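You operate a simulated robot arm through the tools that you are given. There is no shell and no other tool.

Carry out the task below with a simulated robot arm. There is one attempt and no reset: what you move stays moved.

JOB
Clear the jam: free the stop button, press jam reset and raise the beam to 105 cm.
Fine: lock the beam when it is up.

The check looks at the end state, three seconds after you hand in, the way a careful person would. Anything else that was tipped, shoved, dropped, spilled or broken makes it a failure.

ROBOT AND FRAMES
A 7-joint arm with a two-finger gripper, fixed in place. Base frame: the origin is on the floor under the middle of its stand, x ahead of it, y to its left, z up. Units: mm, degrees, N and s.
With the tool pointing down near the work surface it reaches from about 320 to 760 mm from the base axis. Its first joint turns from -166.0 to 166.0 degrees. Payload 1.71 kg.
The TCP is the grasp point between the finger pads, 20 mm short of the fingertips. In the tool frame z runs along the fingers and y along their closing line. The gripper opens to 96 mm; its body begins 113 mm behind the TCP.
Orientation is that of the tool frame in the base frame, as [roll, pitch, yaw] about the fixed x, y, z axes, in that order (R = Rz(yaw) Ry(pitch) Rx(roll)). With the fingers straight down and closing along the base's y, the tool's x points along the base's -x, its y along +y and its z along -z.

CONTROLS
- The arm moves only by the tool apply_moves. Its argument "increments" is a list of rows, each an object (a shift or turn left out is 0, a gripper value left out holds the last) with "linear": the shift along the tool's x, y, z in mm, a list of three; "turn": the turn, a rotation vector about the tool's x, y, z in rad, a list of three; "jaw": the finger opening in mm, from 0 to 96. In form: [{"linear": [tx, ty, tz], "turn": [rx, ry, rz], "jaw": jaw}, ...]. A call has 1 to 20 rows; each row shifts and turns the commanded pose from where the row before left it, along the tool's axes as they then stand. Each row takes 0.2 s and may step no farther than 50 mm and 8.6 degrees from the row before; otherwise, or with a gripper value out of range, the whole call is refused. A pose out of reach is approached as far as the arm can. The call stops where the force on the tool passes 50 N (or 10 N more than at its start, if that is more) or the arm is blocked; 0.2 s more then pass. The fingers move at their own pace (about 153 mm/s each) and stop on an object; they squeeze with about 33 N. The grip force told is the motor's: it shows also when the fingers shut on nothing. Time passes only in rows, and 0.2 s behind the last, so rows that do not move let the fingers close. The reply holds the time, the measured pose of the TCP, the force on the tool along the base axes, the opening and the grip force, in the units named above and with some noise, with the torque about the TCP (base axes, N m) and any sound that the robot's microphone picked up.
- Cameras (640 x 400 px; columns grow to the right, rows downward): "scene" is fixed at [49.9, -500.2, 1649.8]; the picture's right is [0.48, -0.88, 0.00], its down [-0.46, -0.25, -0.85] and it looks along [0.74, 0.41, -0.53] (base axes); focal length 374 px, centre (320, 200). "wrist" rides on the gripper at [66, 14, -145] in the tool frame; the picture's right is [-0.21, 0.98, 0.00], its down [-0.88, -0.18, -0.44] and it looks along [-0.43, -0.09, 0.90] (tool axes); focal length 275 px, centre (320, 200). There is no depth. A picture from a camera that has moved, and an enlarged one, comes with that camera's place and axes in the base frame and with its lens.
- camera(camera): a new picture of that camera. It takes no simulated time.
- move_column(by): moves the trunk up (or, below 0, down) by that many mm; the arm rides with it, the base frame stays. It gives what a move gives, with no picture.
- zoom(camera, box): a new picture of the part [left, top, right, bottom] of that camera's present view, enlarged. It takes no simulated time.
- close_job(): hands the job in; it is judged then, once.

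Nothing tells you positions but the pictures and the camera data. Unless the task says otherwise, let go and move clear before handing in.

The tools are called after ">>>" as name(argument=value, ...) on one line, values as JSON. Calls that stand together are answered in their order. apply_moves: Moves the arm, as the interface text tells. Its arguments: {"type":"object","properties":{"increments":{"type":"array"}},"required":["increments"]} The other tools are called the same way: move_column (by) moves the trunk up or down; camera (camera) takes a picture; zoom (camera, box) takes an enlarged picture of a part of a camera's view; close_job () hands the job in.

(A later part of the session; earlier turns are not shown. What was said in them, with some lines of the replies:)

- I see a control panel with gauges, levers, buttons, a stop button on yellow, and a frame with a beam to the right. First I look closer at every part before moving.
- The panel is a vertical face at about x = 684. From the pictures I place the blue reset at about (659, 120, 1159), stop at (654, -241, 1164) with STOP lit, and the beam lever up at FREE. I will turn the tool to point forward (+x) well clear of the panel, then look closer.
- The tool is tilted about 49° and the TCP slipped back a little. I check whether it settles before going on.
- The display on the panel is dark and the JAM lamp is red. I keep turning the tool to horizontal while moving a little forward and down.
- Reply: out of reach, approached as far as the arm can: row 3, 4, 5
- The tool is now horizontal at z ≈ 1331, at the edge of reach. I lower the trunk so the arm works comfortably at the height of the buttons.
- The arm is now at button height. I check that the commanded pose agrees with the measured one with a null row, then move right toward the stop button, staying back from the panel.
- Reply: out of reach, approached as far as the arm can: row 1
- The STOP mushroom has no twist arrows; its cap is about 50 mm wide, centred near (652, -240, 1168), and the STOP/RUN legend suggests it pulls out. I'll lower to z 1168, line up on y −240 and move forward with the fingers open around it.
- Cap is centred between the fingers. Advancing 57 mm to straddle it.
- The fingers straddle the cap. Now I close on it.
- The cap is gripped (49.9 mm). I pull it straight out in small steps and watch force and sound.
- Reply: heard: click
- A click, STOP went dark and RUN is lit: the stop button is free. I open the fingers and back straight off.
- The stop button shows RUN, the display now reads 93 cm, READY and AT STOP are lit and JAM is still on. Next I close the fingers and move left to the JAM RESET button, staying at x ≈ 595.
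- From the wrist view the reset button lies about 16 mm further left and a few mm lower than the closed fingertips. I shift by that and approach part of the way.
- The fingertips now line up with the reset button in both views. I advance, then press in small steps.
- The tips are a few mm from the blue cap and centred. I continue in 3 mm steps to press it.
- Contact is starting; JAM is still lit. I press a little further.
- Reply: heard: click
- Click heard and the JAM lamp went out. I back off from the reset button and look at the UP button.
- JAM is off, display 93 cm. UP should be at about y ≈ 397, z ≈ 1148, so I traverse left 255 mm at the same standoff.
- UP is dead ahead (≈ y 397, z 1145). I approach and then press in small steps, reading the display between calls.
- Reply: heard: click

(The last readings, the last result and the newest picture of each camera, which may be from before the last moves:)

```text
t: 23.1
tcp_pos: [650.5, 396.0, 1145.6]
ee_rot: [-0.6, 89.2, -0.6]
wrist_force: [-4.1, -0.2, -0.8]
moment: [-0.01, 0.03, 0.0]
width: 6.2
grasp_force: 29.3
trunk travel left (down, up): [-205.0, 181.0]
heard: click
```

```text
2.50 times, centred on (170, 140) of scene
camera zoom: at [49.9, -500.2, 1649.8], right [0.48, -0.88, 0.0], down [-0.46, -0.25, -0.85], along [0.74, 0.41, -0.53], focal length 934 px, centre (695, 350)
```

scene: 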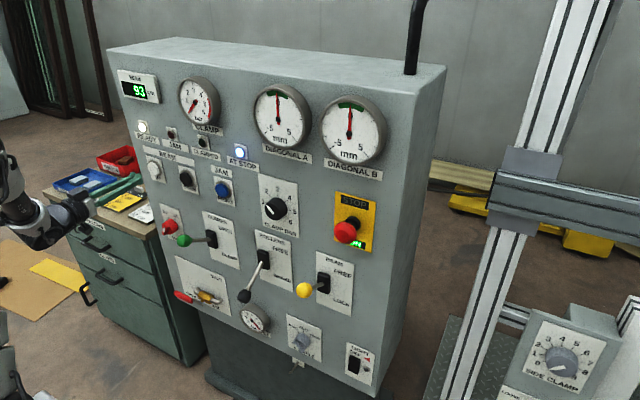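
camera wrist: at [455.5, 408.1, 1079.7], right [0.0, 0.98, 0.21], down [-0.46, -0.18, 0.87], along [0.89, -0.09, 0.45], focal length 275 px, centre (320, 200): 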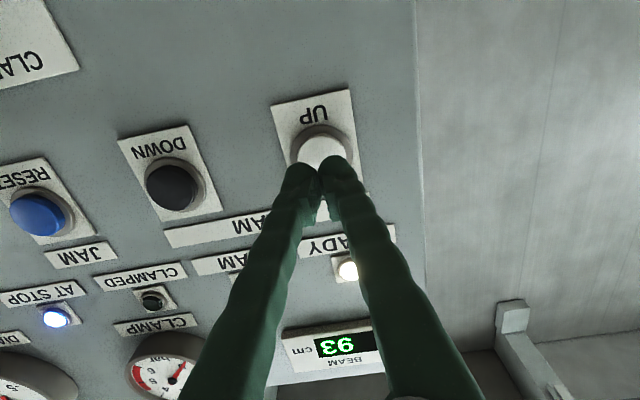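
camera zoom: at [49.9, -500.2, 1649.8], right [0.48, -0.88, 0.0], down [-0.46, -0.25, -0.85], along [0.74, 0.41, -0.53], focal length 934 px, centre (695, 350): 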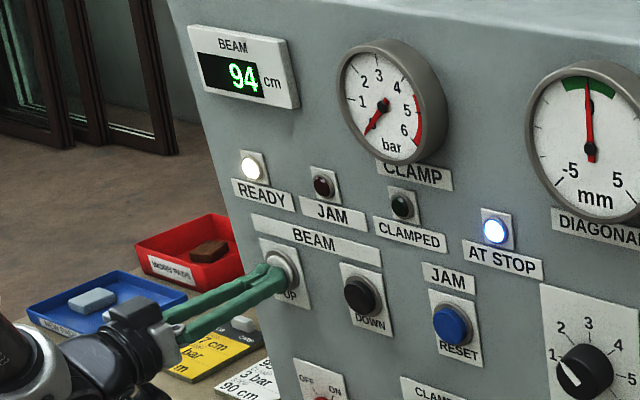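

The display went to 94. I hold for a short time to learn whether it runs while held.

>>> apply_moves(increments=[{"linear": [0, 0, 0]}])

>>> zoom(camera="scene", box=[90, 60, 250, 220])

>>> camera(camera="scene")

```text
t: 23.5
tcp_pos: [650.2, 396.1, 1145.6]
ee_rot: [-1.5, 89.2, -1.6]
wrist_force: [-4.5, 1.6, -1.5]
moment: [-0.01, 0.05, 0.02]
width: 5.8
grasp_force: 29.6
trunk travel left (down, up): [-205.0, 181.0]
```

```text
2.50 times, centred on (170, 140) of scene
camera zoom: at [49.9, -500.2, 1649.8], right [0.48, -0.88, 0.0], down [-0.46, -0.25, -0.85], along [0.74, 0.41, -0.53], focal length 934 px, centre (695, 350)
```

zoom: 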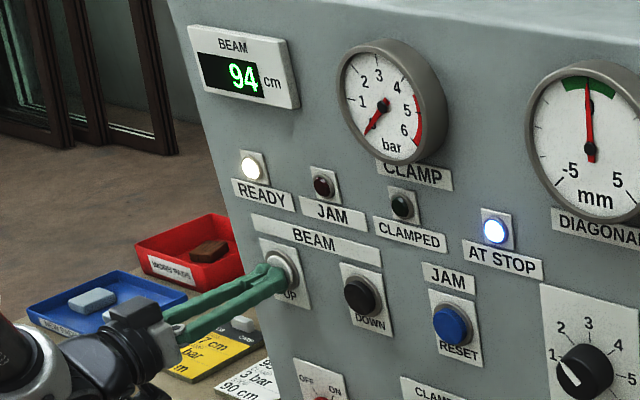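

```text
taken
```

scene: 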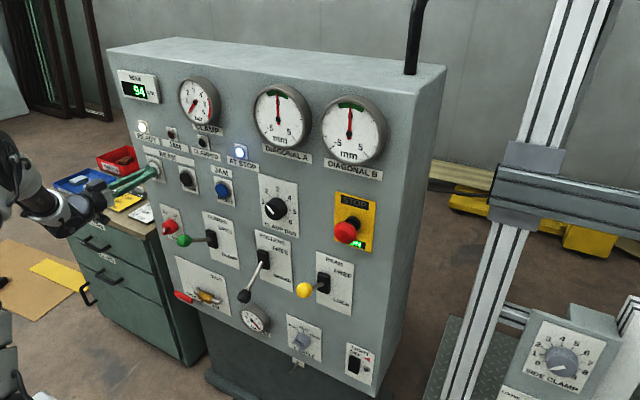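

>>> apply_moves(increments=[{"linear": [0, 0, 0]}, {"linear": [0, 0, 0]}, {"linear": [0, 0, 0]}])

>>> zoom(camera="scene", box=[90, 60, 250, 220])

```text
t: 24.3
tcp_pos: [648.1, 396.3, 1145.9]
ee_rot: [-1.7, 89.3, -1.6]
wrist_force: [-5.0, 1.3, -1.2]
moment: [-0.01, 0.04, 0.02]
width: 5.9
grasp_force: 29.6
trunk travel left (down, up): [-205.0, 181.0]
```

```text
2.50 times, centred on (170, 140) of scene
camera zoom: at [49.9, -500.2, 1649.8], right [0.48, -0.88, 0.0], down [-0.46, -0.25, -0.85], along [0.74, 0.41, -0.53], focal length 934 px, centre (695, 350)
```

zoom: 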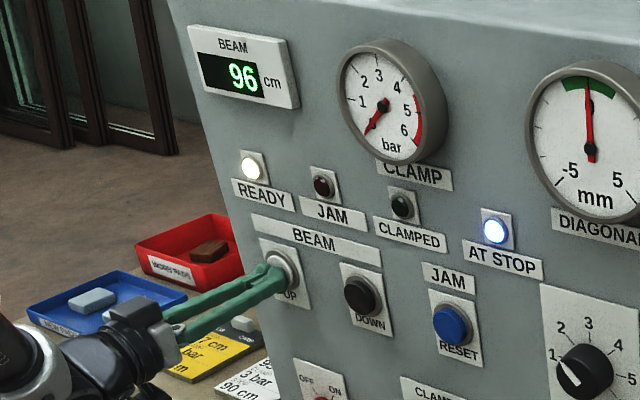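

It runs at about 2 cm/s while held. I hold on for about 3 s and re-read.

>>> apply_moves(increments=[{"linear": [0, 0, 1]}, {}, {}, {}, {}, {}, {}, {}, {}, {}, {}, {}])

>>> zoom(camera="scene", box=[90, 60, 250, 220])

>>> camera(camera="scene")

```text
t: 26.9
tcp_pos: [649.9, 396.7, 1146.1]
ee_rot: [-1.3, 89.2, -1.3]
wrist_force: [-7.8, -0.9, -2.7]
moment: [-0.02, 0.06, -0.02]
width: 6.1
grasp_force: 29.5
trunk travel left (down, up): [-205.0, 181.0]
```

```text
2.50 times, centred on (170, 140) of scene
camera zoom: at [49.9, -500.2, 1649.8], right [0.48, -0.88, 0.0], down [-0.46, -0.25, -0.85], along [0.74, 0.41, -0.53], focal length 934 px, centre (695, 350)
```

zoom: 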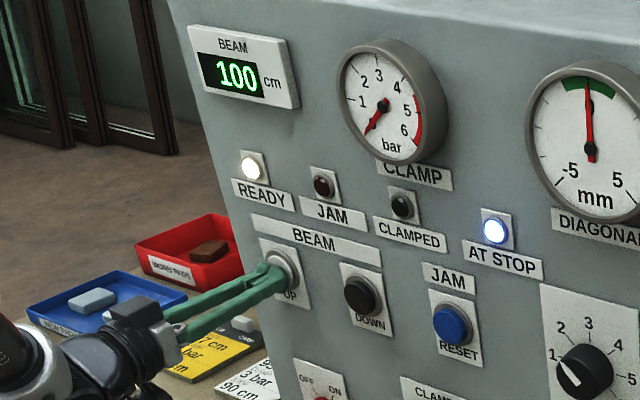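

```text
taken
```

scene: 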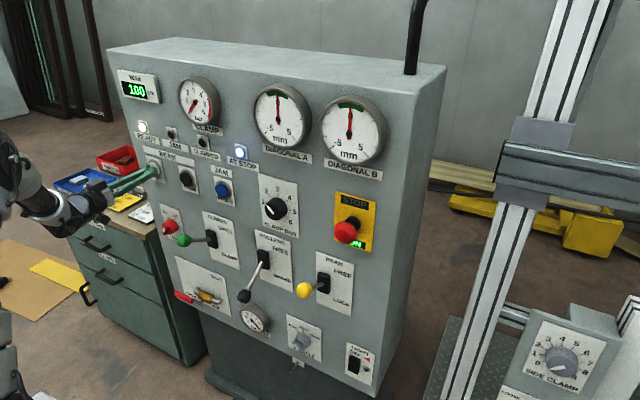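

100 cm now, about 1.6–1.7 cm/s. I hold another ~2 s, then fine steps.

>>> apply_moves(increments=[{}, {}, {}, {}, {}, {}, {}, {}])

>>> zoom(camera="scene", box=[90, 60, 250, 220])

```text
t: 28.7
tcp_pos: [650.6, 395.9, 1146.7]
ee_rot: [-1.0, 89.1, -1.0]
wrist_force: [-7.5, 0.2, -2.3]
moment: [-0.02, 0.08, -0.05]
width: 6.1
grasp_force: 29.7
trunk travel left (down, up): [-205.0, 181.0]
```

```text
2.50 times, centred on (170, 140) of scene
camera zoom: at [49.9, -500.2, 1649.8], right [0.48, -0.88, 0.0], down [-0.46, -0.25, -0.85], along [0.74, 0.41, -0.53], focal length 934 px, centre (695, 350)
```

zoom: 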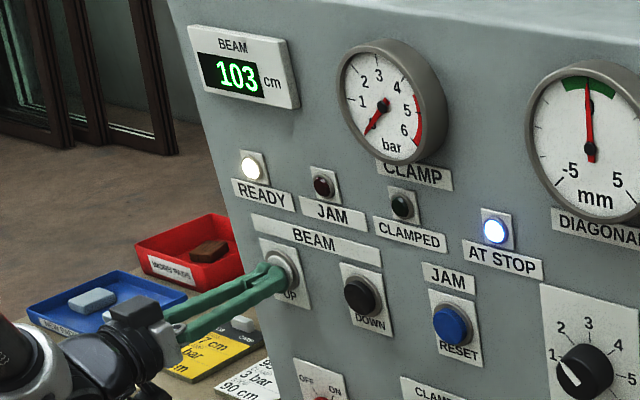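

>>> apply_moves(increments=[{}])

>>> zoom(camera="scene", box=[110, 60, 190, 110])

```text
t: 29.1
tcp_pos: [650.0, 396.8, 1146.2]
ee_rot: [-1.0, 89.2, -1.0]
wrist_force: [-7.7, 1.1, -1.7]
moment: [0.01, 0.08, -0.02]
width: 6.1
grasp_force: 29.8
trunk travel left (down, up): [-205.0, 181.0]
```

```text
8.00 times, centred on (150, 85) of scene
camera zoom: at [49.9, -500.2, 1649.8], right [0.48, -0.88, 0.0], down [-0.46, -0.25, -0.85], along [0.74, 0.41, -0.53], focal length 2990 px, centre (1680, 1120)
```

zoom: 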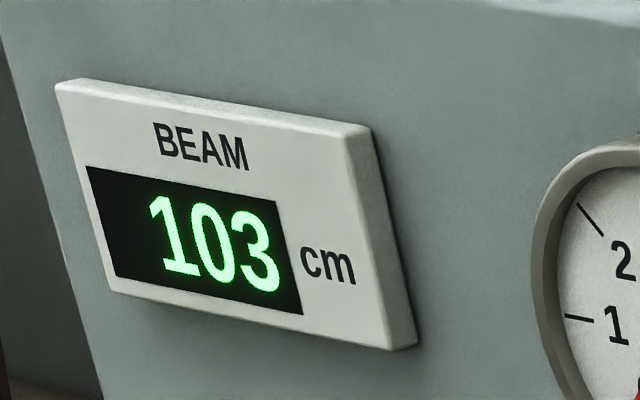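

>>> apply_moves(increments=[{}])

>>> zoom(camera="scene", box=[110, 60, 190, 110])

```text
t: 29.5
tcp_pos: [651.0, 397.1, 1146.8]
ee_rot: [-0.9, 89.1, -0.9]
wrist_force: [-8.8, 0.6, -1.1]
moment: [-0.02, 0.02, 0.03]
width: 5.9
grasp_force: 29.6
trunk travel left (down, up): [-205.0, 181.0]
```

```text
8.00 times, centred on (150, 85) of scene
camera zoom: at [49.9, -500.2, 1649.8], right [0.48, -0.88, 0.0], down [-0.46, -0.25, -0.85], along [0.74, 0.41, -0.53], focal length 2990 px, centre (1680, 1120)
```

zoom: 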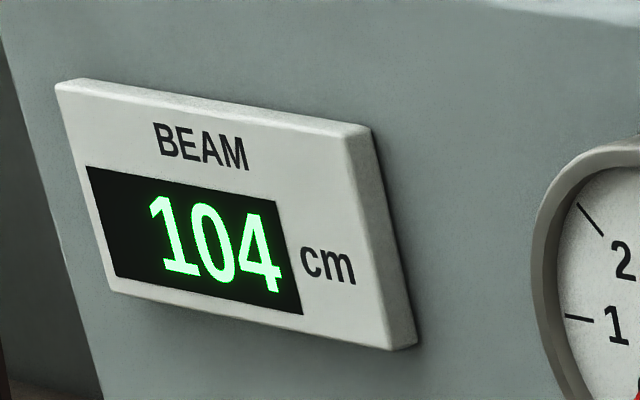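

>>> apply_moves(increments=[{}])

>>> zoom(camera="scene", box=[110, 60, 190, 110])

```text
t: 29.9
tcp_pos: [650.8, 396.0, 1147.7]
ee_rot: [-1.1, 89.1, -1.1]
wrist_force: [-8.4, 0.8, -2.2]
moment: [-0.01, 0.03, 0.0]
width: 6.1
grasp_force: 29.3
trunk travel left (down, up): [-205.0, 181.0]
```

```text
8.00 times, centred on (150, 85) of scene
camera zoom: at [49.9, -500.2, 1649.8], right [0.48, -0.88, 0.0], down [-0.46, -0.25, -0.85], along [0.74, 0.41, -0.53], focal length 2990 px, centre (1680, 1120)
```

zoom: 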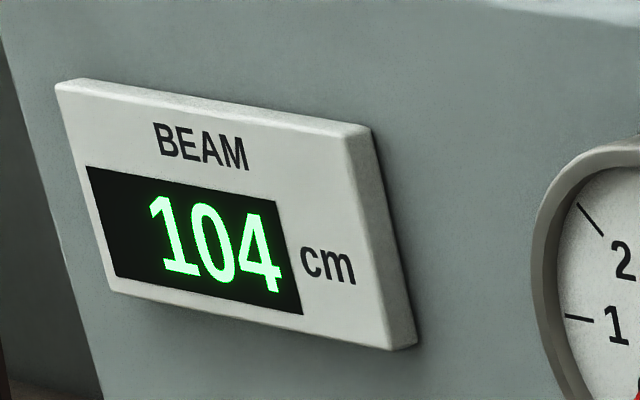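

Just under 104.5 by timing; about 0.3 s more brings it to 105. I hold one more row and then withdraw quickly.

>>> apply_moves(increments=[{}, {"linear": [0, 0, -20]}, {"linear": [0, 0, -20]}, {}])

>>> zoom(camera="scene", box=[110, 60, 190, 110])

>>> camera(camera="scene")

```text
t: 30.9
tcp_pos: [612.6, 395.6, 1146.0]
ee_rot: [-1.0, 89.2, -1.0]
wrist_force: [0.1, 0.3, 0.6]
moment: [-0.01, 0.0, -0.01]
width: 0.1
grasp_force: 29.5
trunk travel left (down, up): [-205.0, 181.0]
```

```text
8.00 times, centred on (150, 85) of scene
camera zoom: at [49.9, -500.2, 1649.8], right [0.48, -0.88, 0.0], down [-0.46, -0.25, -0.85], along [0.74, 0.41, -0.53], focal length 2990 px, centre (1680, 1120)
```

zoom: 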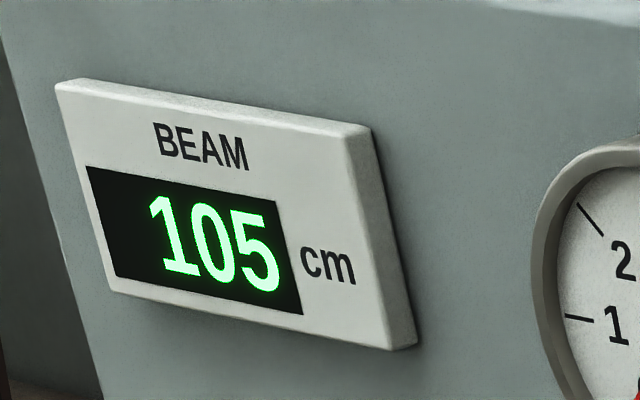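

```text
taken
```

scene: 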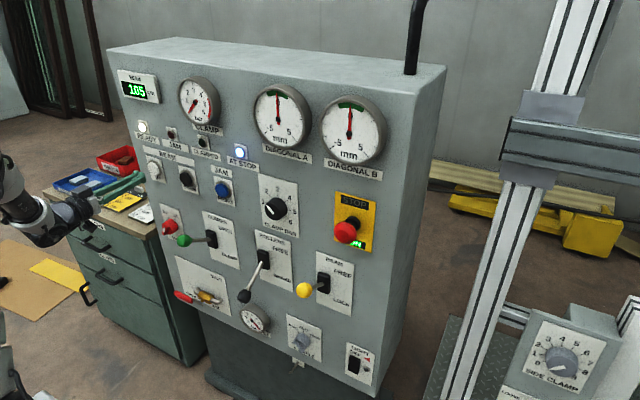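

The display reads 105 cm and the beam has risen. Next is the yellow BEAM lever (up = FREE): I traverse right with the fingers closed, above the levers, to look at it.

>>> apply_moves(increments=[{"linear": [0, -43.5, -5]}, {"linear": [0, -43.5, -5]}, {"linear": [0, -43.5, -5]}, {"linear": [0, -43.5, 0]}, {"linear": [0, -43.5, 0]}, {"linear": [0, -43.5, 0]}, {"linear": [0, -43.5, 0]}, {"linear": [0, -43.5, 0]}, {"linear": [0, -43.5, 0]}, {"linear": [0, -43.5, 0]}, {"linear": [0, -43.5, 0]}, {"linear": [0, -43.5, 0]}, {"linear": [0, -43.5, 0]}, {}])

>>> camera(camera="wrist")

>>> camera(camera="scene")

>>> zoom(camera="scene", box=[110, 60, 270, 200])

```text
t: 33.9
tcp_pos: [596.3, -169.6, 1145.4]
ee_rot: [3.0, 89.2, 2.9]
wrist_force: [0.3, -1.0, 0.9]
moment: [0.0, 0.0, 0.01]
width: 0.0
grasp_force: 29.4
trunk travel left (down, up): [-205.0, 181.0]
```

```text
taken
camera wrist: at [451.8, -155.5, 1079.0], right [0.0, 0.98, 0.21], down [-0.46, -0.19, 0.87], along [0.89, -0.09, 0.45], focal length 275 px, centre (320, 200)
```

wrist: 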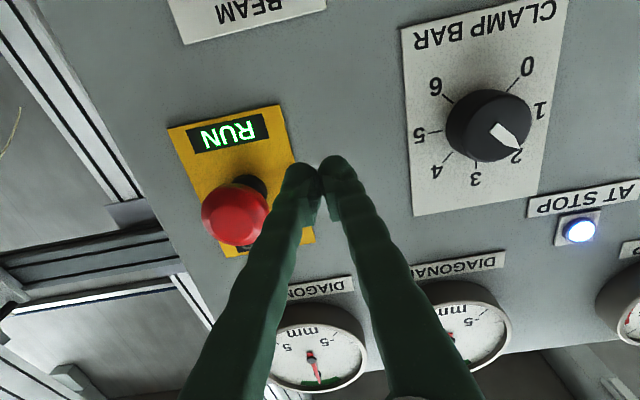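

```text
taken
```

scene: 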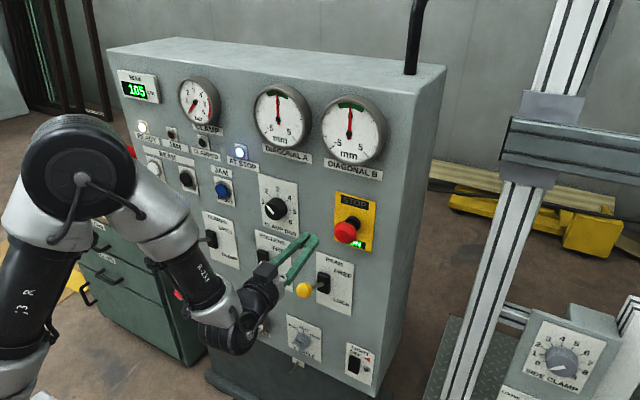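

```text
2.86 times, centred on (190, 130) of scene
camera zoom: at [49.9, -500.2, 1649.8], right [0.48, -0.88, 0.0], down [-0.46, -0.25, -0.85], along [0.74, 0.41, -0.53], focal length 1068 px, centre (691, 400)
```

zoom: 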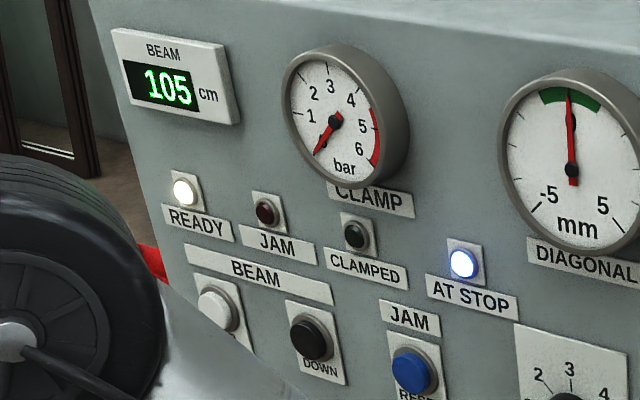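

Display still holds 105 cm. I place the yellow knob at about (578, −171, 1015), about 36 mm across, pivoting near (690, −171, 950); pushing it down should bring it to LOCK. I pull back slightly and lower the trunk so the closed fingers end just above the knob.

>>> apply_moves(increments=[{"linear": [0, -1, -16]}, {}])

>>> move_column(by=-60)

>>> zoom(camera="scene", box=[200, 200, 400, 340])

>>> camera(camera="wrist")

```text
t: 34.5
tcp_pos: [580.9, -169.3, 1144.5]
ee_rot: [0.5, 89.2, 0.4]
wrist_force: [0.2, 0.3, -0.3]
moment: [-0.01, 0.03, -0.02]
width: 0.0
grasp_force: 29.7
trunk travel left (down, up): [-205.0, 181.0]
```

```text
t: 35.5
tcp_pos: [578.7, -170.6, 1085.7]
ee_rot: [1.8, 89.2, 1.7]
wrist_force: [1.2, 0.3, -0.1]
moment: [-0.01, -0.03, 0.0]
width: 0.0
grasp_force: 30.3
trunk travel left (down, up): [-145.0, 241.0]
```

```text
2.86 times, centred on (300, 270) of scene
camera zoom: at [49.9, -500.2, 1649.8], right [0.48, -0.88, 0.0], down [-0.46, -0.25, -0.85], along [0.74, 0.41, -0.53], focal length 1068 px, centre (377, 0)
```

zoom: 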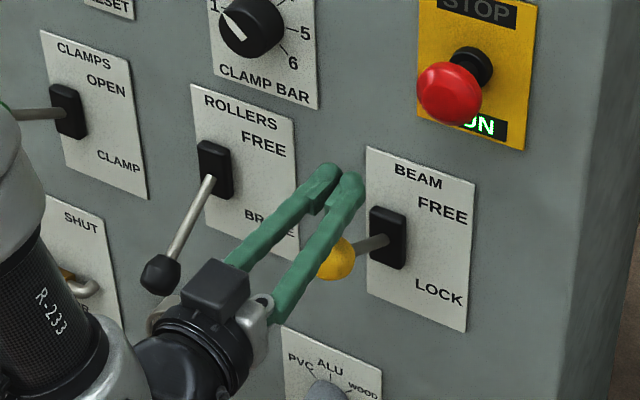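

```text
taken
camera wrist: at [435.9, -156.6, 1018.1], right [0.0, 0.98, 0.21], down [-0.46, -0.18, 0.87], along [0.89, -0.09, 0.45], focal length 275 px, centre (320, 200)
```

wrist: 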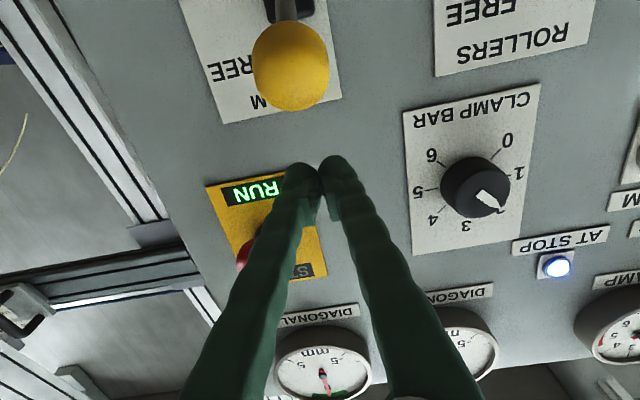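

The wrist view confirms the yellow knob at (578, −170, 1018), directly under the closed fingers. I lower onto it gently.

>>> apply_moves(increments=[{"linear": [20, 0, 0]}, {"linear": [8, 0, 0]}, {"linear": [5, 0, 0]}, {"linear": [5, 0, 0]}, {}])

>>> zoom(camera="scene", box=[200, 200, 400, 340])

>>> camera(camera="wrist")

```text
t: 36.7
tcp_pos: [579.7, -171.1, 1047.5]
ee_rot: [1.1, 89.2, 1.0]
wrist_force: [-1.1, -0.6, 2.1]
moment: [-0.04, 0.01, -0.01]
width: 0.0
grasp_force: 29.4
trunk travel left (down, up): [-145.0, 241.0]
```

```text
2.86 times, centred on (300, 270) of scene
camera zoom: at [49.9, -500.2, 1649.8], right [0.48, -0.88, 0.0], down [-0.46, -0.25, -0.85], along [0.74, 0.41, -0.53], focal length 1068 px, centre (377, 0)
```

zoom: 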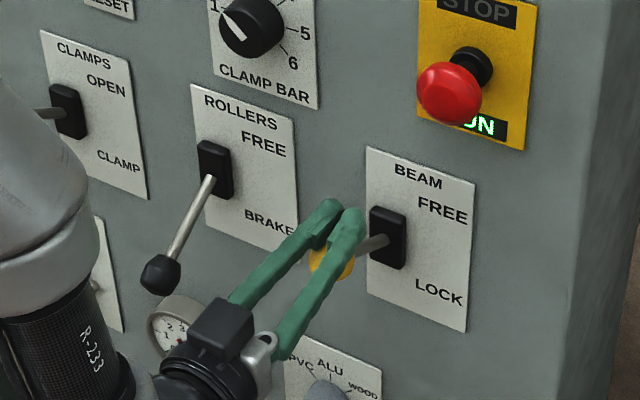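

```text
taken
camera wrist: at [436.6, -156.8, 980.4], right [0.0, 0.98, 0.21], down [-0.46, -0.18, 0.87], along [0.89, -0.09, 0.45], focal length 275 px, centre (320, 200)
```

wrist: 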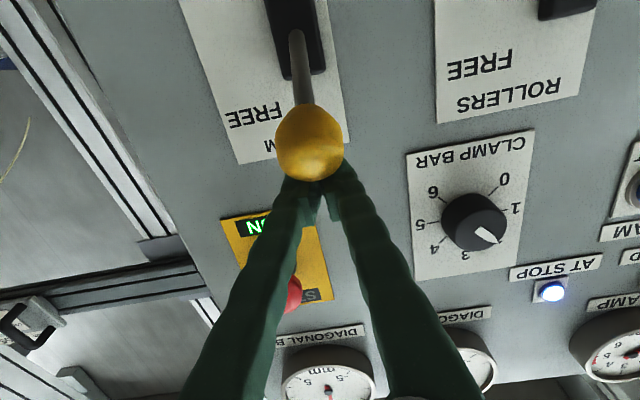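

The knob is in contact and centred in the groove between the fingers. I push down in steps.

>>> apply_moves(increments=[{"linear": [6, 0, 0]}, {"linear": [6, 0, 0]}, {"linear": [6, 0, 0]}, {"linear": [6, 0, 0]}])

>>> zoom(camera="scene", box=[200, 200, 400, 340])

>>> camera(camera="wrist")

```text
t: 37.7
tcp_pos: [580.8, -169.8, 1022.3]
ee_rot: [4.3, 89.2, 4.3]
wrist_force: [0.2, 0.9, -0.4]
moment: [0.01, -0.04, -0.03]
width: 0.1
grasp_force: 29.8
trunk travel left (down, up): [-145.0, 241.0]
```

```text
2.86 times, centred on (300, 270) of scene
camera zoom: at [49.9, -500.2, 1649.8], right [0.48, -0.88, 0.0], down [-0.46, -0.25, -0.85], along [0.74, 0.41, -0.53], focal length 1068 px, centre (377, 0)
```

zoom: 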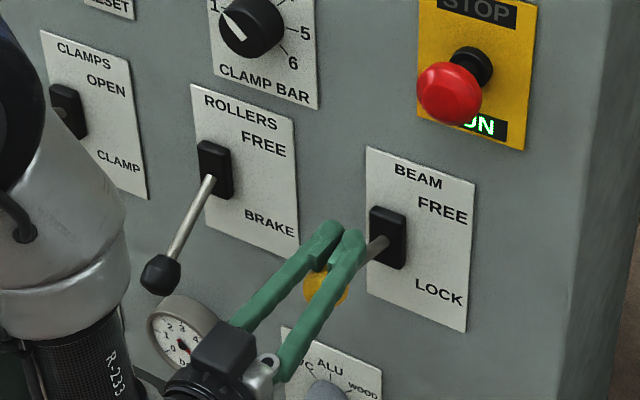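

```text
taken
camera wrist: at [437.2, -156.5, 956.3], right [0.0, 0.98, 0.21], down [-0.46, -0.19, 0.87], along [0.89, -0.09, 0.45], focal length 275 px, centre (320, 200)
```

wrist: 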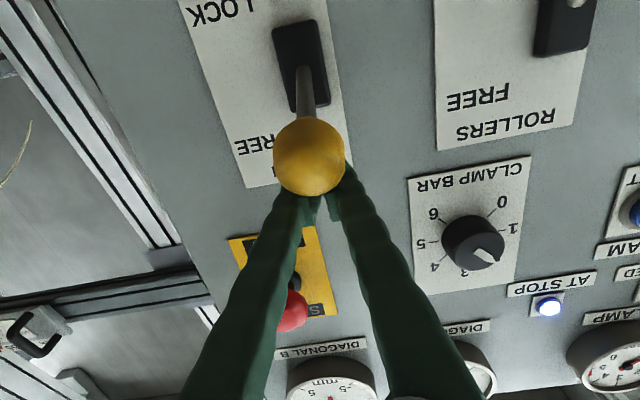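

The lever follows down smoothly. Continuing.

>>> apply_moves(increments=[{"linear": [8, 0, 0]}, {"linear": [8, 0, 0]}, {"linear": [8, 0, 0]}, {"linear": [8, 0, 0]}, {"linear": [8, 0, 0]}, {"linear": [8, 0, 0]}])

>>> zoom(camera="scene", box=[200, 200, 400, 340])

>>> camera(camera="wrist")

>>> camera(camera="scene")

```text
t: 39.1
tcp_pos: [582.9, -170.6, 975.8]
ee_rot: [0.6, 89.1, 0.5]
wrist_force: [0.0, -0.2, 0.0]
moment: [-0.02, -0.05, -0.01]
width: 0.0
grasp_force: 29.5
trunk travel left (down, up): [-145.0, 241.0]
```

```text
2.86 times, centred on (300, 270) of scene
camera zoom: at [49.9, -500.2, 1649.8], right [0.48, -0.88, 0.0], down [-0.46, -0.25, -0.85], along [0.74, 0.41, -0.53], focal length 1068 px, centre (377, 0)
```

zoom: 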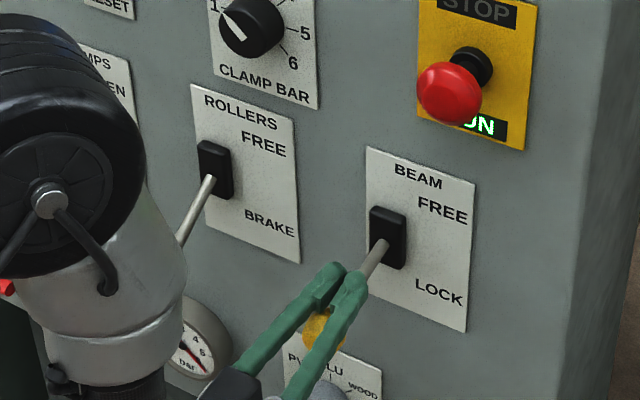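

```text
taken
camera wrist: at [438.4, -156.9, 908.1], right [0.0, 0.98, 0.21], down [-0.46, -0.18, 0.87], along [0.89, -0.09, 0.45], focal length 275 px, centre (320, 200)
```

wrist: 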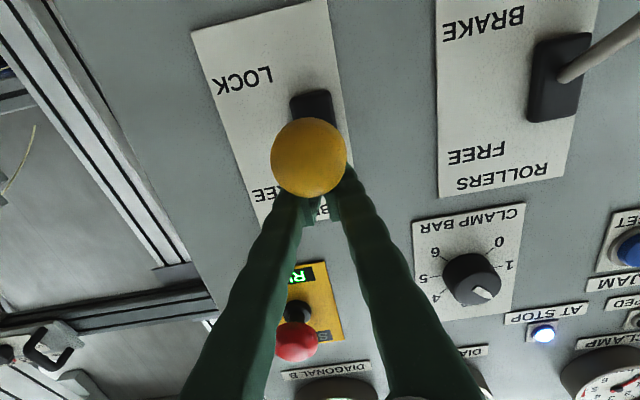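

```text
taken
```

scene: 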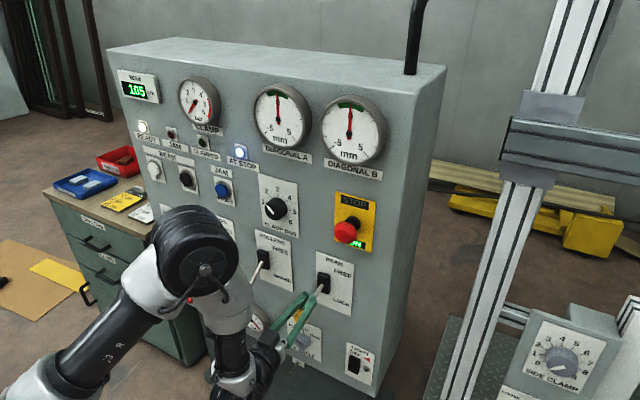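

The elbow is well in front of the panel (x ≈ 340), so it is clear of the levers. I keep pushing the lever down.

>>> apply_moves(increments=[{"linear": [8, 0, 0]}, {"linear": [8, 0, 0]}, {"linear": [8, 0, 0]}, {"linear": [8, 0, 0]}, {"linear": [8, 0, 0]}])

>>> zoom(camera="scene", box=[200, 200, 400, 340])

>>> camera(camera="wrist")

```text
t: 40.3
tcp_pos: [581.5, -170.6, 935.5]
ee_rot: [0.6, 89.1, 0.5]
wrist_force: [-0.2, -0.3, -0.4]
moment: [-0.04, 0.02, -0.01]
width: 0.1
grasp_force: 29.5
trunk travel left (down, up): [-145.0, 241.0]
```

```text
2.86 times, centred on (300, 270) of scene
camera zoom: at [49.9, -500.2, 1649.8], right [0.48, -0.88, 0.0], down [-0.46, -0.25, -0.85], along [0.74, 0.41, -0.53], focal length 1068 px, centre (377, 0)
```

zoom: 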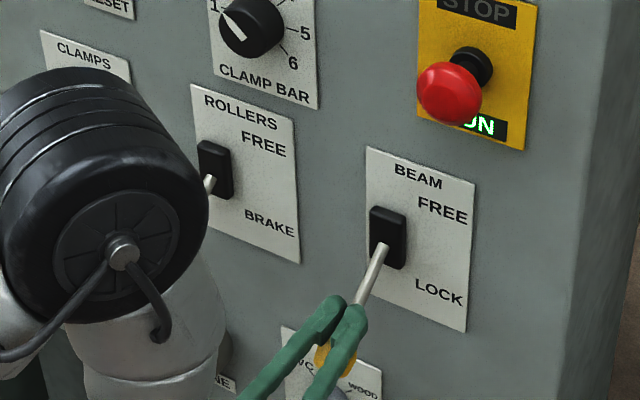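

```text
taken
camera wrist: at [437.9, -156.8, 868.5], right [0.0, 0.98, 0.21], down [-0.46, -0.18, 0.87], along [0.89, -0.09, 0.45], focal length 275 px, centre (320, 200)
```

wrist: 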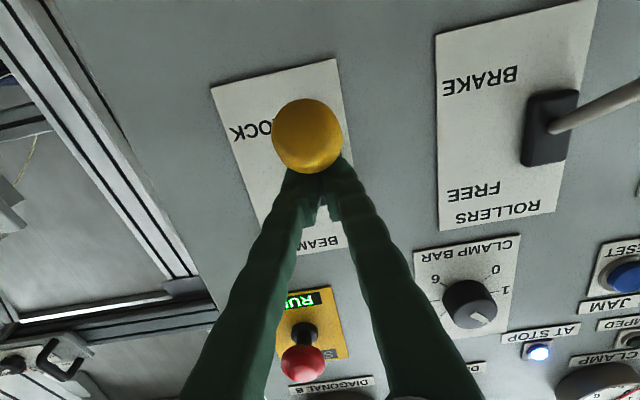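

>>> apply_moves(increments=[{"linear": [4, 0, 0]}, {"linear": [4, 0, 0]}, {"linear": [4, 0, 0]}, {}])

>>> zoom(camera="scene", box=[200, 200, 400, 340])

>>> camera(camera="wrist")

```text
t: 41.2
tcp_pos: [569.1, -171.3, 938.8]
ee_rot: [-1.1, 87.1, -1.2]
wrist_force: [0.7, -0.3, 0.2]
moment: [-0.03, -0.02, 0.02]
width: 0.0
grasp_force: 29.4
trunk travel left (down, up): [-145.0, 241.0]
stopped in row 4: the force on the tool passed its limit at 51 N (the readings are from after the stop); the commanded pose is now the measured one
```

```text
2.86 times, centred on (300, 270) of scene
camera zoom: at [49.9, -500.2, 1649.8], right [0.48, -0.88, 0.0], down [-0.46, -0.25, -0.85], along [0.74, 0.41, -0.53], focal length 1068 px, centre (377, 0)
```

zoom: 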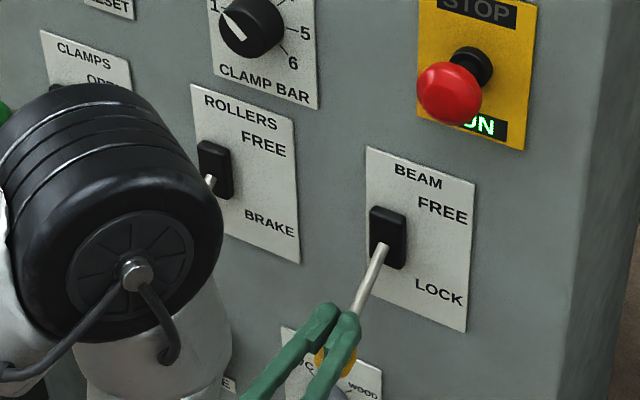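

```text
taken
camera wrist: at [427.4, -158.1, 867.5], right [-0.01, 0.98, 0.2], down [-0.49, -0.18, 0.85], along [0.87, -0.09, 0.48], focal length 275 px, centre (320, 200)
```

wrist: 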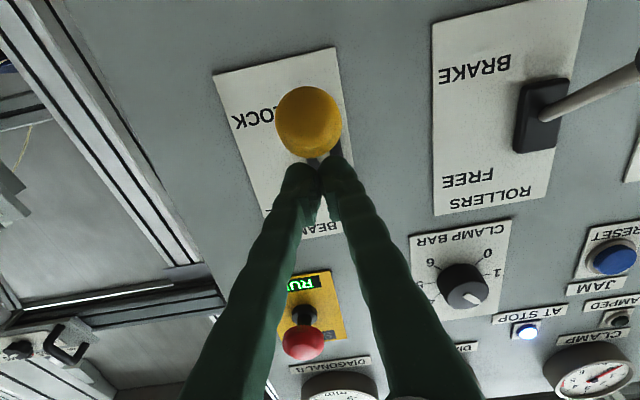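

The force limit was reached as the knob came to z ≈ 901, about the same height as the braked rollers lever, so this looks like the LOCK end stop. I lift off and check.

>>> apply_moves(increments=[{"linear": [-15, 0, 0]}, {"linear": [-30, 0, 0]}, {"linear": [-40, 0, 0]}, {}])

>>> zoom(camera="scene", box=[200, 200, 400, 340])

>>> camera(camera="wrist")

>>> camera(camera="scene")

```text
t: 42.2
tcp_pos: [566.5, -171.9, 1023.7]
ee_rot: [-1.8, 87.1, -1.7]
wrist_force: [0.8, 0.0, 1.0]
moment: [-0.01, 0.03, 0.01]
width: 0.1
grasp_force: 29.7
trunk travel left (down, up): [-145.0, 241.0]
```

```text
2.86 times, centred on (300, 270) of scene
camera zoom: at [49.9, -500.2, 1649.8], right [0.48, -0.88, 0.0], down [-0.46, -0.25, -0.85], along [0.74, 0.41, -0.53], focal length 1068 px, centre (377, 0)
```

zoom: 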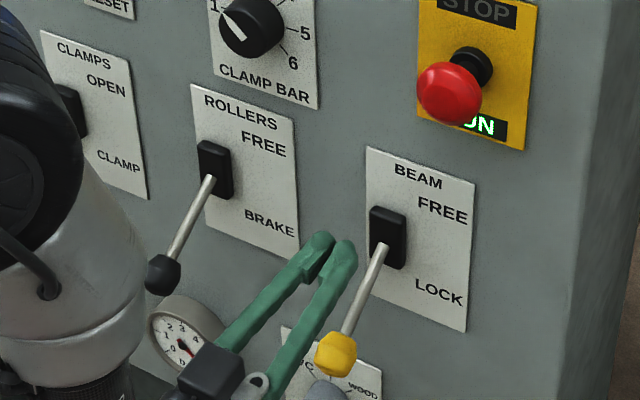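

```text
taken
camera wrist: at [424.7, -157.5, 951.7], right [-0.01, 0.98, 0.2], down [-0.49, -0.18, 0.85], along [0.87, -0.09, 0.48], focal length 275 px, centre (320, 200)
```

wrist: 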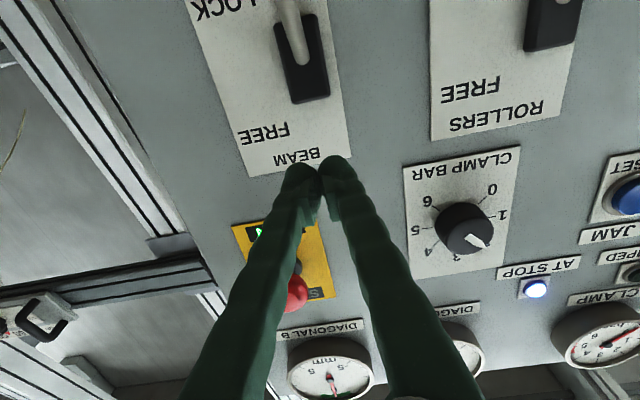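

```text
taken
```

scene: 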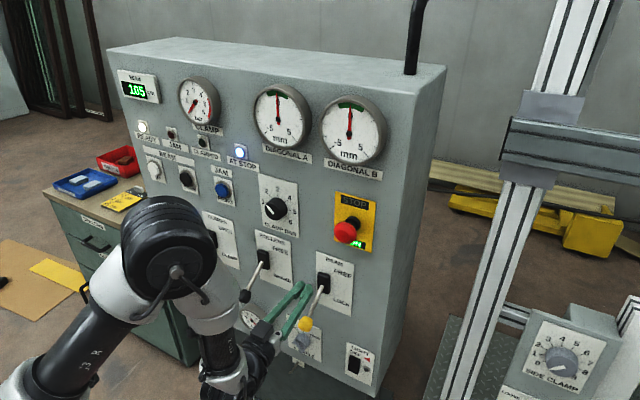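

The yellow lever now points down at LOCK, matching the rollers lever's down angle. I move clear by raising the trunk and then check every lamp, lever and the display.

>>> move_column(by=150)

>>> apply_moves(increments=[{"linear": [0, 0, -15]}, {"linear": [-40, 0, 0]}, {"linear": [-40, 0, 0]}, {}])

>>> camera(camera="scene")

>>> camera(camera="wrist")

>>> zoom(camera="scene", box=[110, 60, 270, 200])

>>> zoom(camera="scene", box=[240, 180, 400, 340])

```text
t: 44.0
tcp_pos: [567.1, -171.4, 1172.5]
ee_rot: [-1.6, 87.1, -1.7]
wrist_force: [-0.3, 0.1, -0.1]
moment: [0.04, -0.04, 0.01]
width: 0.1
grasp_force: 29.6
trunk travel left (down, up): [-295.0, 91.0]
```

```text
t: 45.0
tcp_pos: [549.6, -172.3, 1254.2]
ee_rot: [-1.2, 87.2, -1.3]
wrist_force: [-0.3, 0.3, -0.2]
moment: [-0.01, -0.01, -0.01]
width: 0.0
grasp_force: 29.5
trunk travel left (down, up): [-295.0, 91.0]
```

```text
taken
```

scene: 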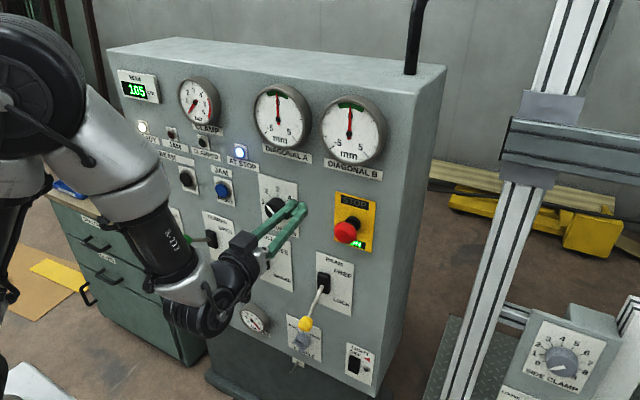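

```text
taken
camera wrist: at [407.3, -157.8, 1181.7], right [-0.01, 0.98, 0.2], down [-0.49, -0.18, 0.85], along [0.87, -0.09, 0.48], focal length 275 px, centre (320, 200)
```

wrist: 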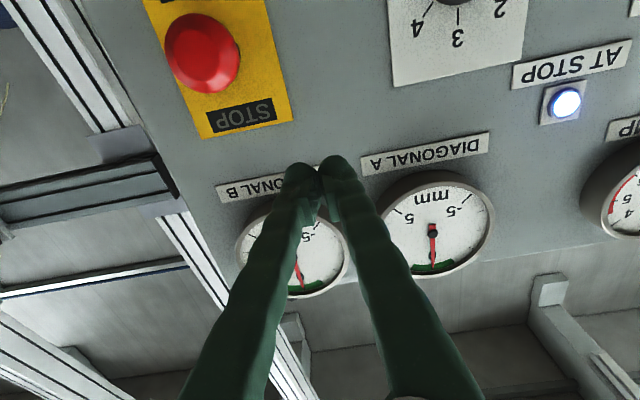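

```text
2.86 times, centred on (190, 130) of scene
camera zoom: at [49.9, -500.2, 1649.8], right [0.48, -0.88, 0.0], down [-0.46, -0.25, -0.85], along [0.74, 0.41, -0.53], focal length 1068 px, centre (691, 400)
```

zoom: 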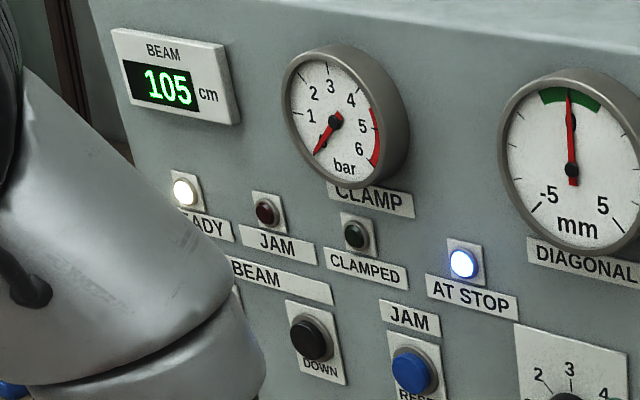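

```text
2.50 times, centred on (320, 260) of scene
camera zoom: at [49.9, -500.2, 1649.8], right [0.48, -0.88, 0.0], down [-0.46, -0.25, -0.85], along [0.74, 0.41, -0.53], focal length 934 px, centre (320, 50)
```

zoom: 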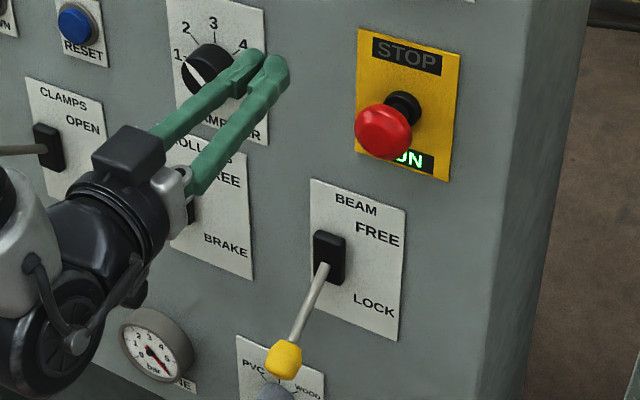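

Display 105 cm, RUN lit, JAM off, beam lever at LOCK. I move the arm to the left to uncover the rest of the panel and check nothing else changed.

>>> apply_moves(increments=[{"linear": [0, 45, 5]}, {"linear": [0, 45, 5]}, {"linear": [0, 45, 5]}, {"linear": [0, 45, 0]}, {"linear": [-20, 20, 0]}, {}])

>>> camera(camera="scene")

>>> zoom(camera="scene", box=[130, 180, 370, 400])

>>> zoom(camera="scene", box=[230, 230, 390, 330])

>>> zoom(camera="scene", box=[110, 60, 190, 110])

```text
t: 46.4
tcp_pos: [571.3, 28.7, 1276.5]
ee_rot: [-1.2, 86.7, -1.3]
wrist_force: [-0.1, 0.1, -0.6]
moment: [0.07, -0.02, 0.01]
width: 0.1
grasp_force: 30.1
out of reach, approached as far as the arm can: row 3
trunk travel left (down, up): [-295.0, 91.0]
```

```text
taken
```

scene: 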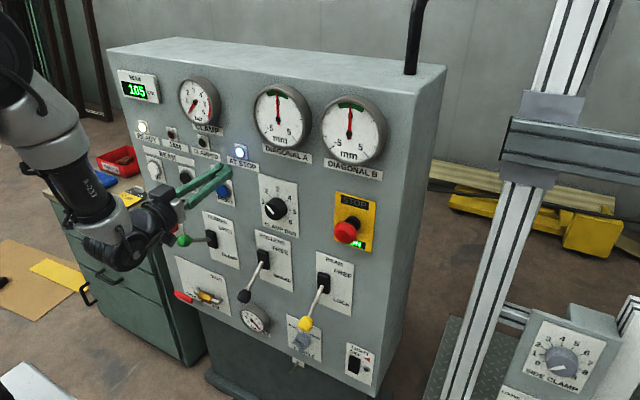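

```text
1.82 times, centred on (250, 290) of scene
camera zoom: at [49.9, -500.2, 1649.8], right [0.48, -0.88, 0.0], down [-0.46, -0.25, -0.85], along [0.74, 0.41, -0.53], focal length 680 px, centre (447, 36)
```

zoom: 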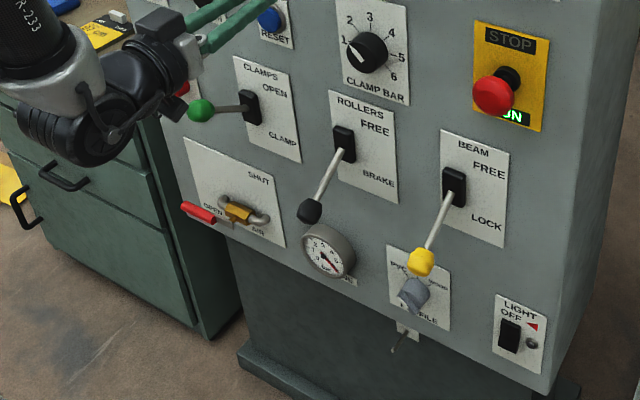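

```text
4.00 times, centred on (310, 280) of scene
camera zoom: at [49.9, -500.2, 1649.8], right [0.48, -0.88, 0.0], down [-0.46, -0.25, -0.85], along [0.74, 0.41, -0.53], focal length 1495 px, centre (360, -120)
```

zoom: 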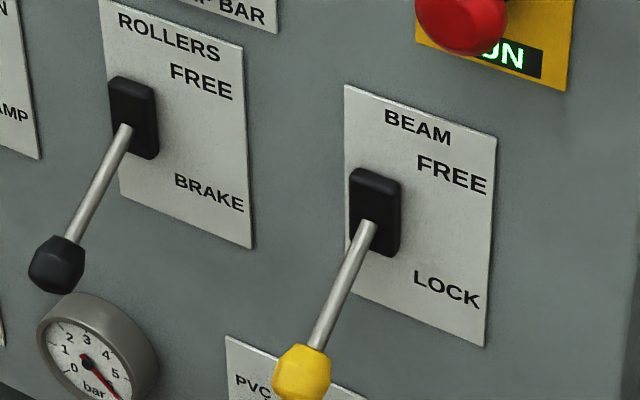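

```text
8.00 times, centred on (150, 85) of scene
camera zoom: at [49.9, -500.2, 1649.8], right [0.48, -0.88, 0.0], down [-0.46, -0.25, -0.85], along [0.74, 0.41, -0.53], focal length 2990 px, centre (1680, 1120)
```

zoom: 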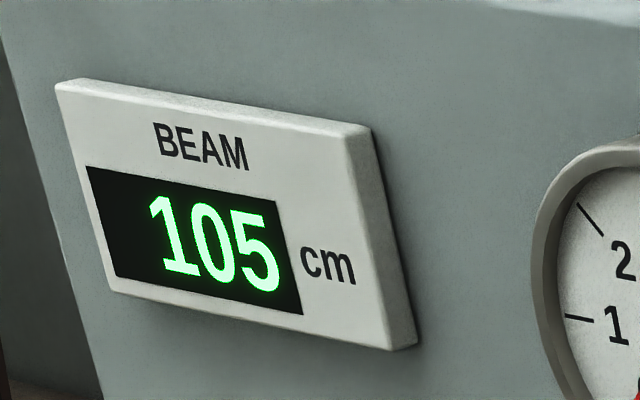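

Everything else looks as at the start: clamps lever OPEN, rollers at BRAKE, air valve and knobs untouched, and the beam lever's down angle matches the rollers lever. I move the arm further clear and take a last look before handing in.

>>> move_column(by=80)

>>> apply_moves(increments=[{}, {}, {}, {}, {}])

>>> camera(camera="scene")

>>> zoom(camera="scene", box=[110, 60, 270, 200])

>>> zoom(camera="scene", box=[240, 180, 400, 340])

```text
t: 47.6
tcp_pos: [571.1, 26.6, 1357.7]
ee_rot: [-1.1, 86.3, -1.2]
wrist_force: [0.2, -0.3, 0.2]
moment: [-0.01, -0.01, -0.03]
width: 0.0
grasp_force: 29.3
trunk travel left (down, up): [-375.0, 11.0]
```

```text
t: 48.8
tcp_pos: [571.0, 28.4, 1357.4]
ee_rot: [-1.3, 86.3, -1.3]
wrist_force: [-0.3, 0.1, -0.7]
moment: [-0.01, -0.03, -0.01]
width: 0.1
grasp_force: 29.3
trunk travel left (down, up): [-375.0, 11.0]
```

```text
taken
```

scene: 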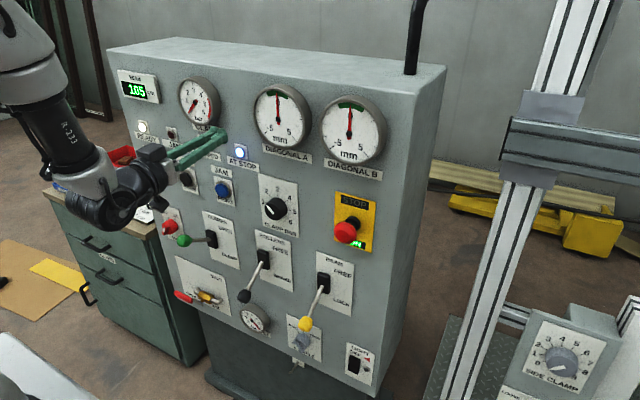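

```text
2.86 times, centred on (190, 130) of scene
camera zoom: at [49.9, -500.2, 1649.8], right [0.48, -0.88, 0.0], down [-0.46, -0.25, -0.85], along [0.74, 0.41, -0.53], focal length 1068 px, centre (691, 400)
```

zoom: 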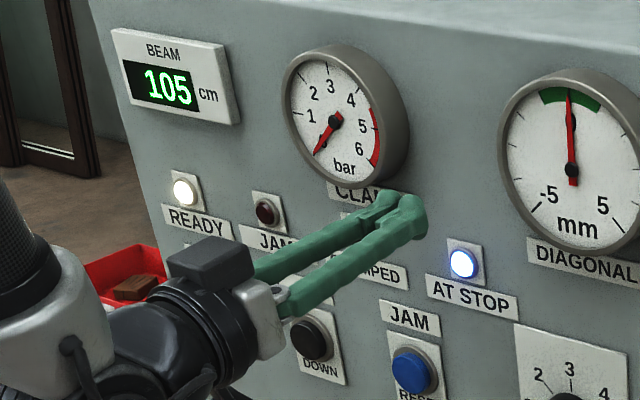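

```text
2.50 times, centred on (320, 260) of scene
camera zoom: at [49.9, -500.2, 1649.8], right [0.48, -0.88, 0.0], down [-0.46, -0.25, -0.85], along [0.74, 0.41, -0.53], focal length 934 px, centre (320, 50)
```

zoom: 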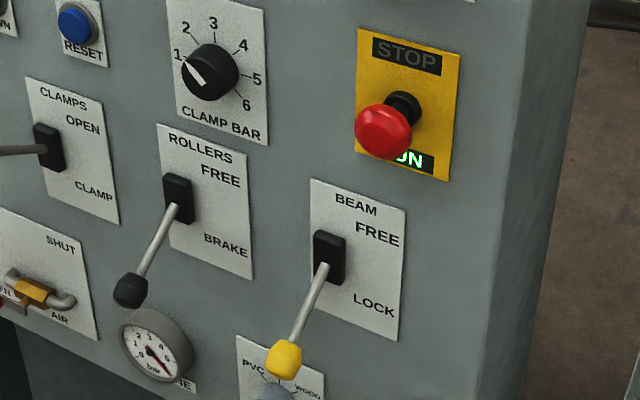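

The panel shows RUN lit, JAM off, the beam steady at 105 cm and the beam lever down at LOCK. The arm is clear and nothing else was disturbed, so I hand in.

>>> close_job()

```text
The job is handed in.
```

The jam is cleared and the job is handed in; I haven't seen the check's result.

- **Stop button:** I pulled it out. It clicked, STOP went dark and RUN lit up.
- **Jam reset:** I pressed it. It clicked and the JAM lamp went out.
- **Beam height:** I held UP until the display read 105 cm. It still read 105 cm about 18 seconds later, in the last pictures before I handed in.
- **Beam lock:** I pushed the yellow lever down until it stopped hard, at about 51 N. It stayed down at LOCK, at about the same angle as the rollers lever at BRAKE. There was no click, and I didn't test the lock by running the beam against it.

In the last pictures, the other levers, knobs and the air valve looked as they did at the start. I left the arm clear of the panel with the gripper empty.
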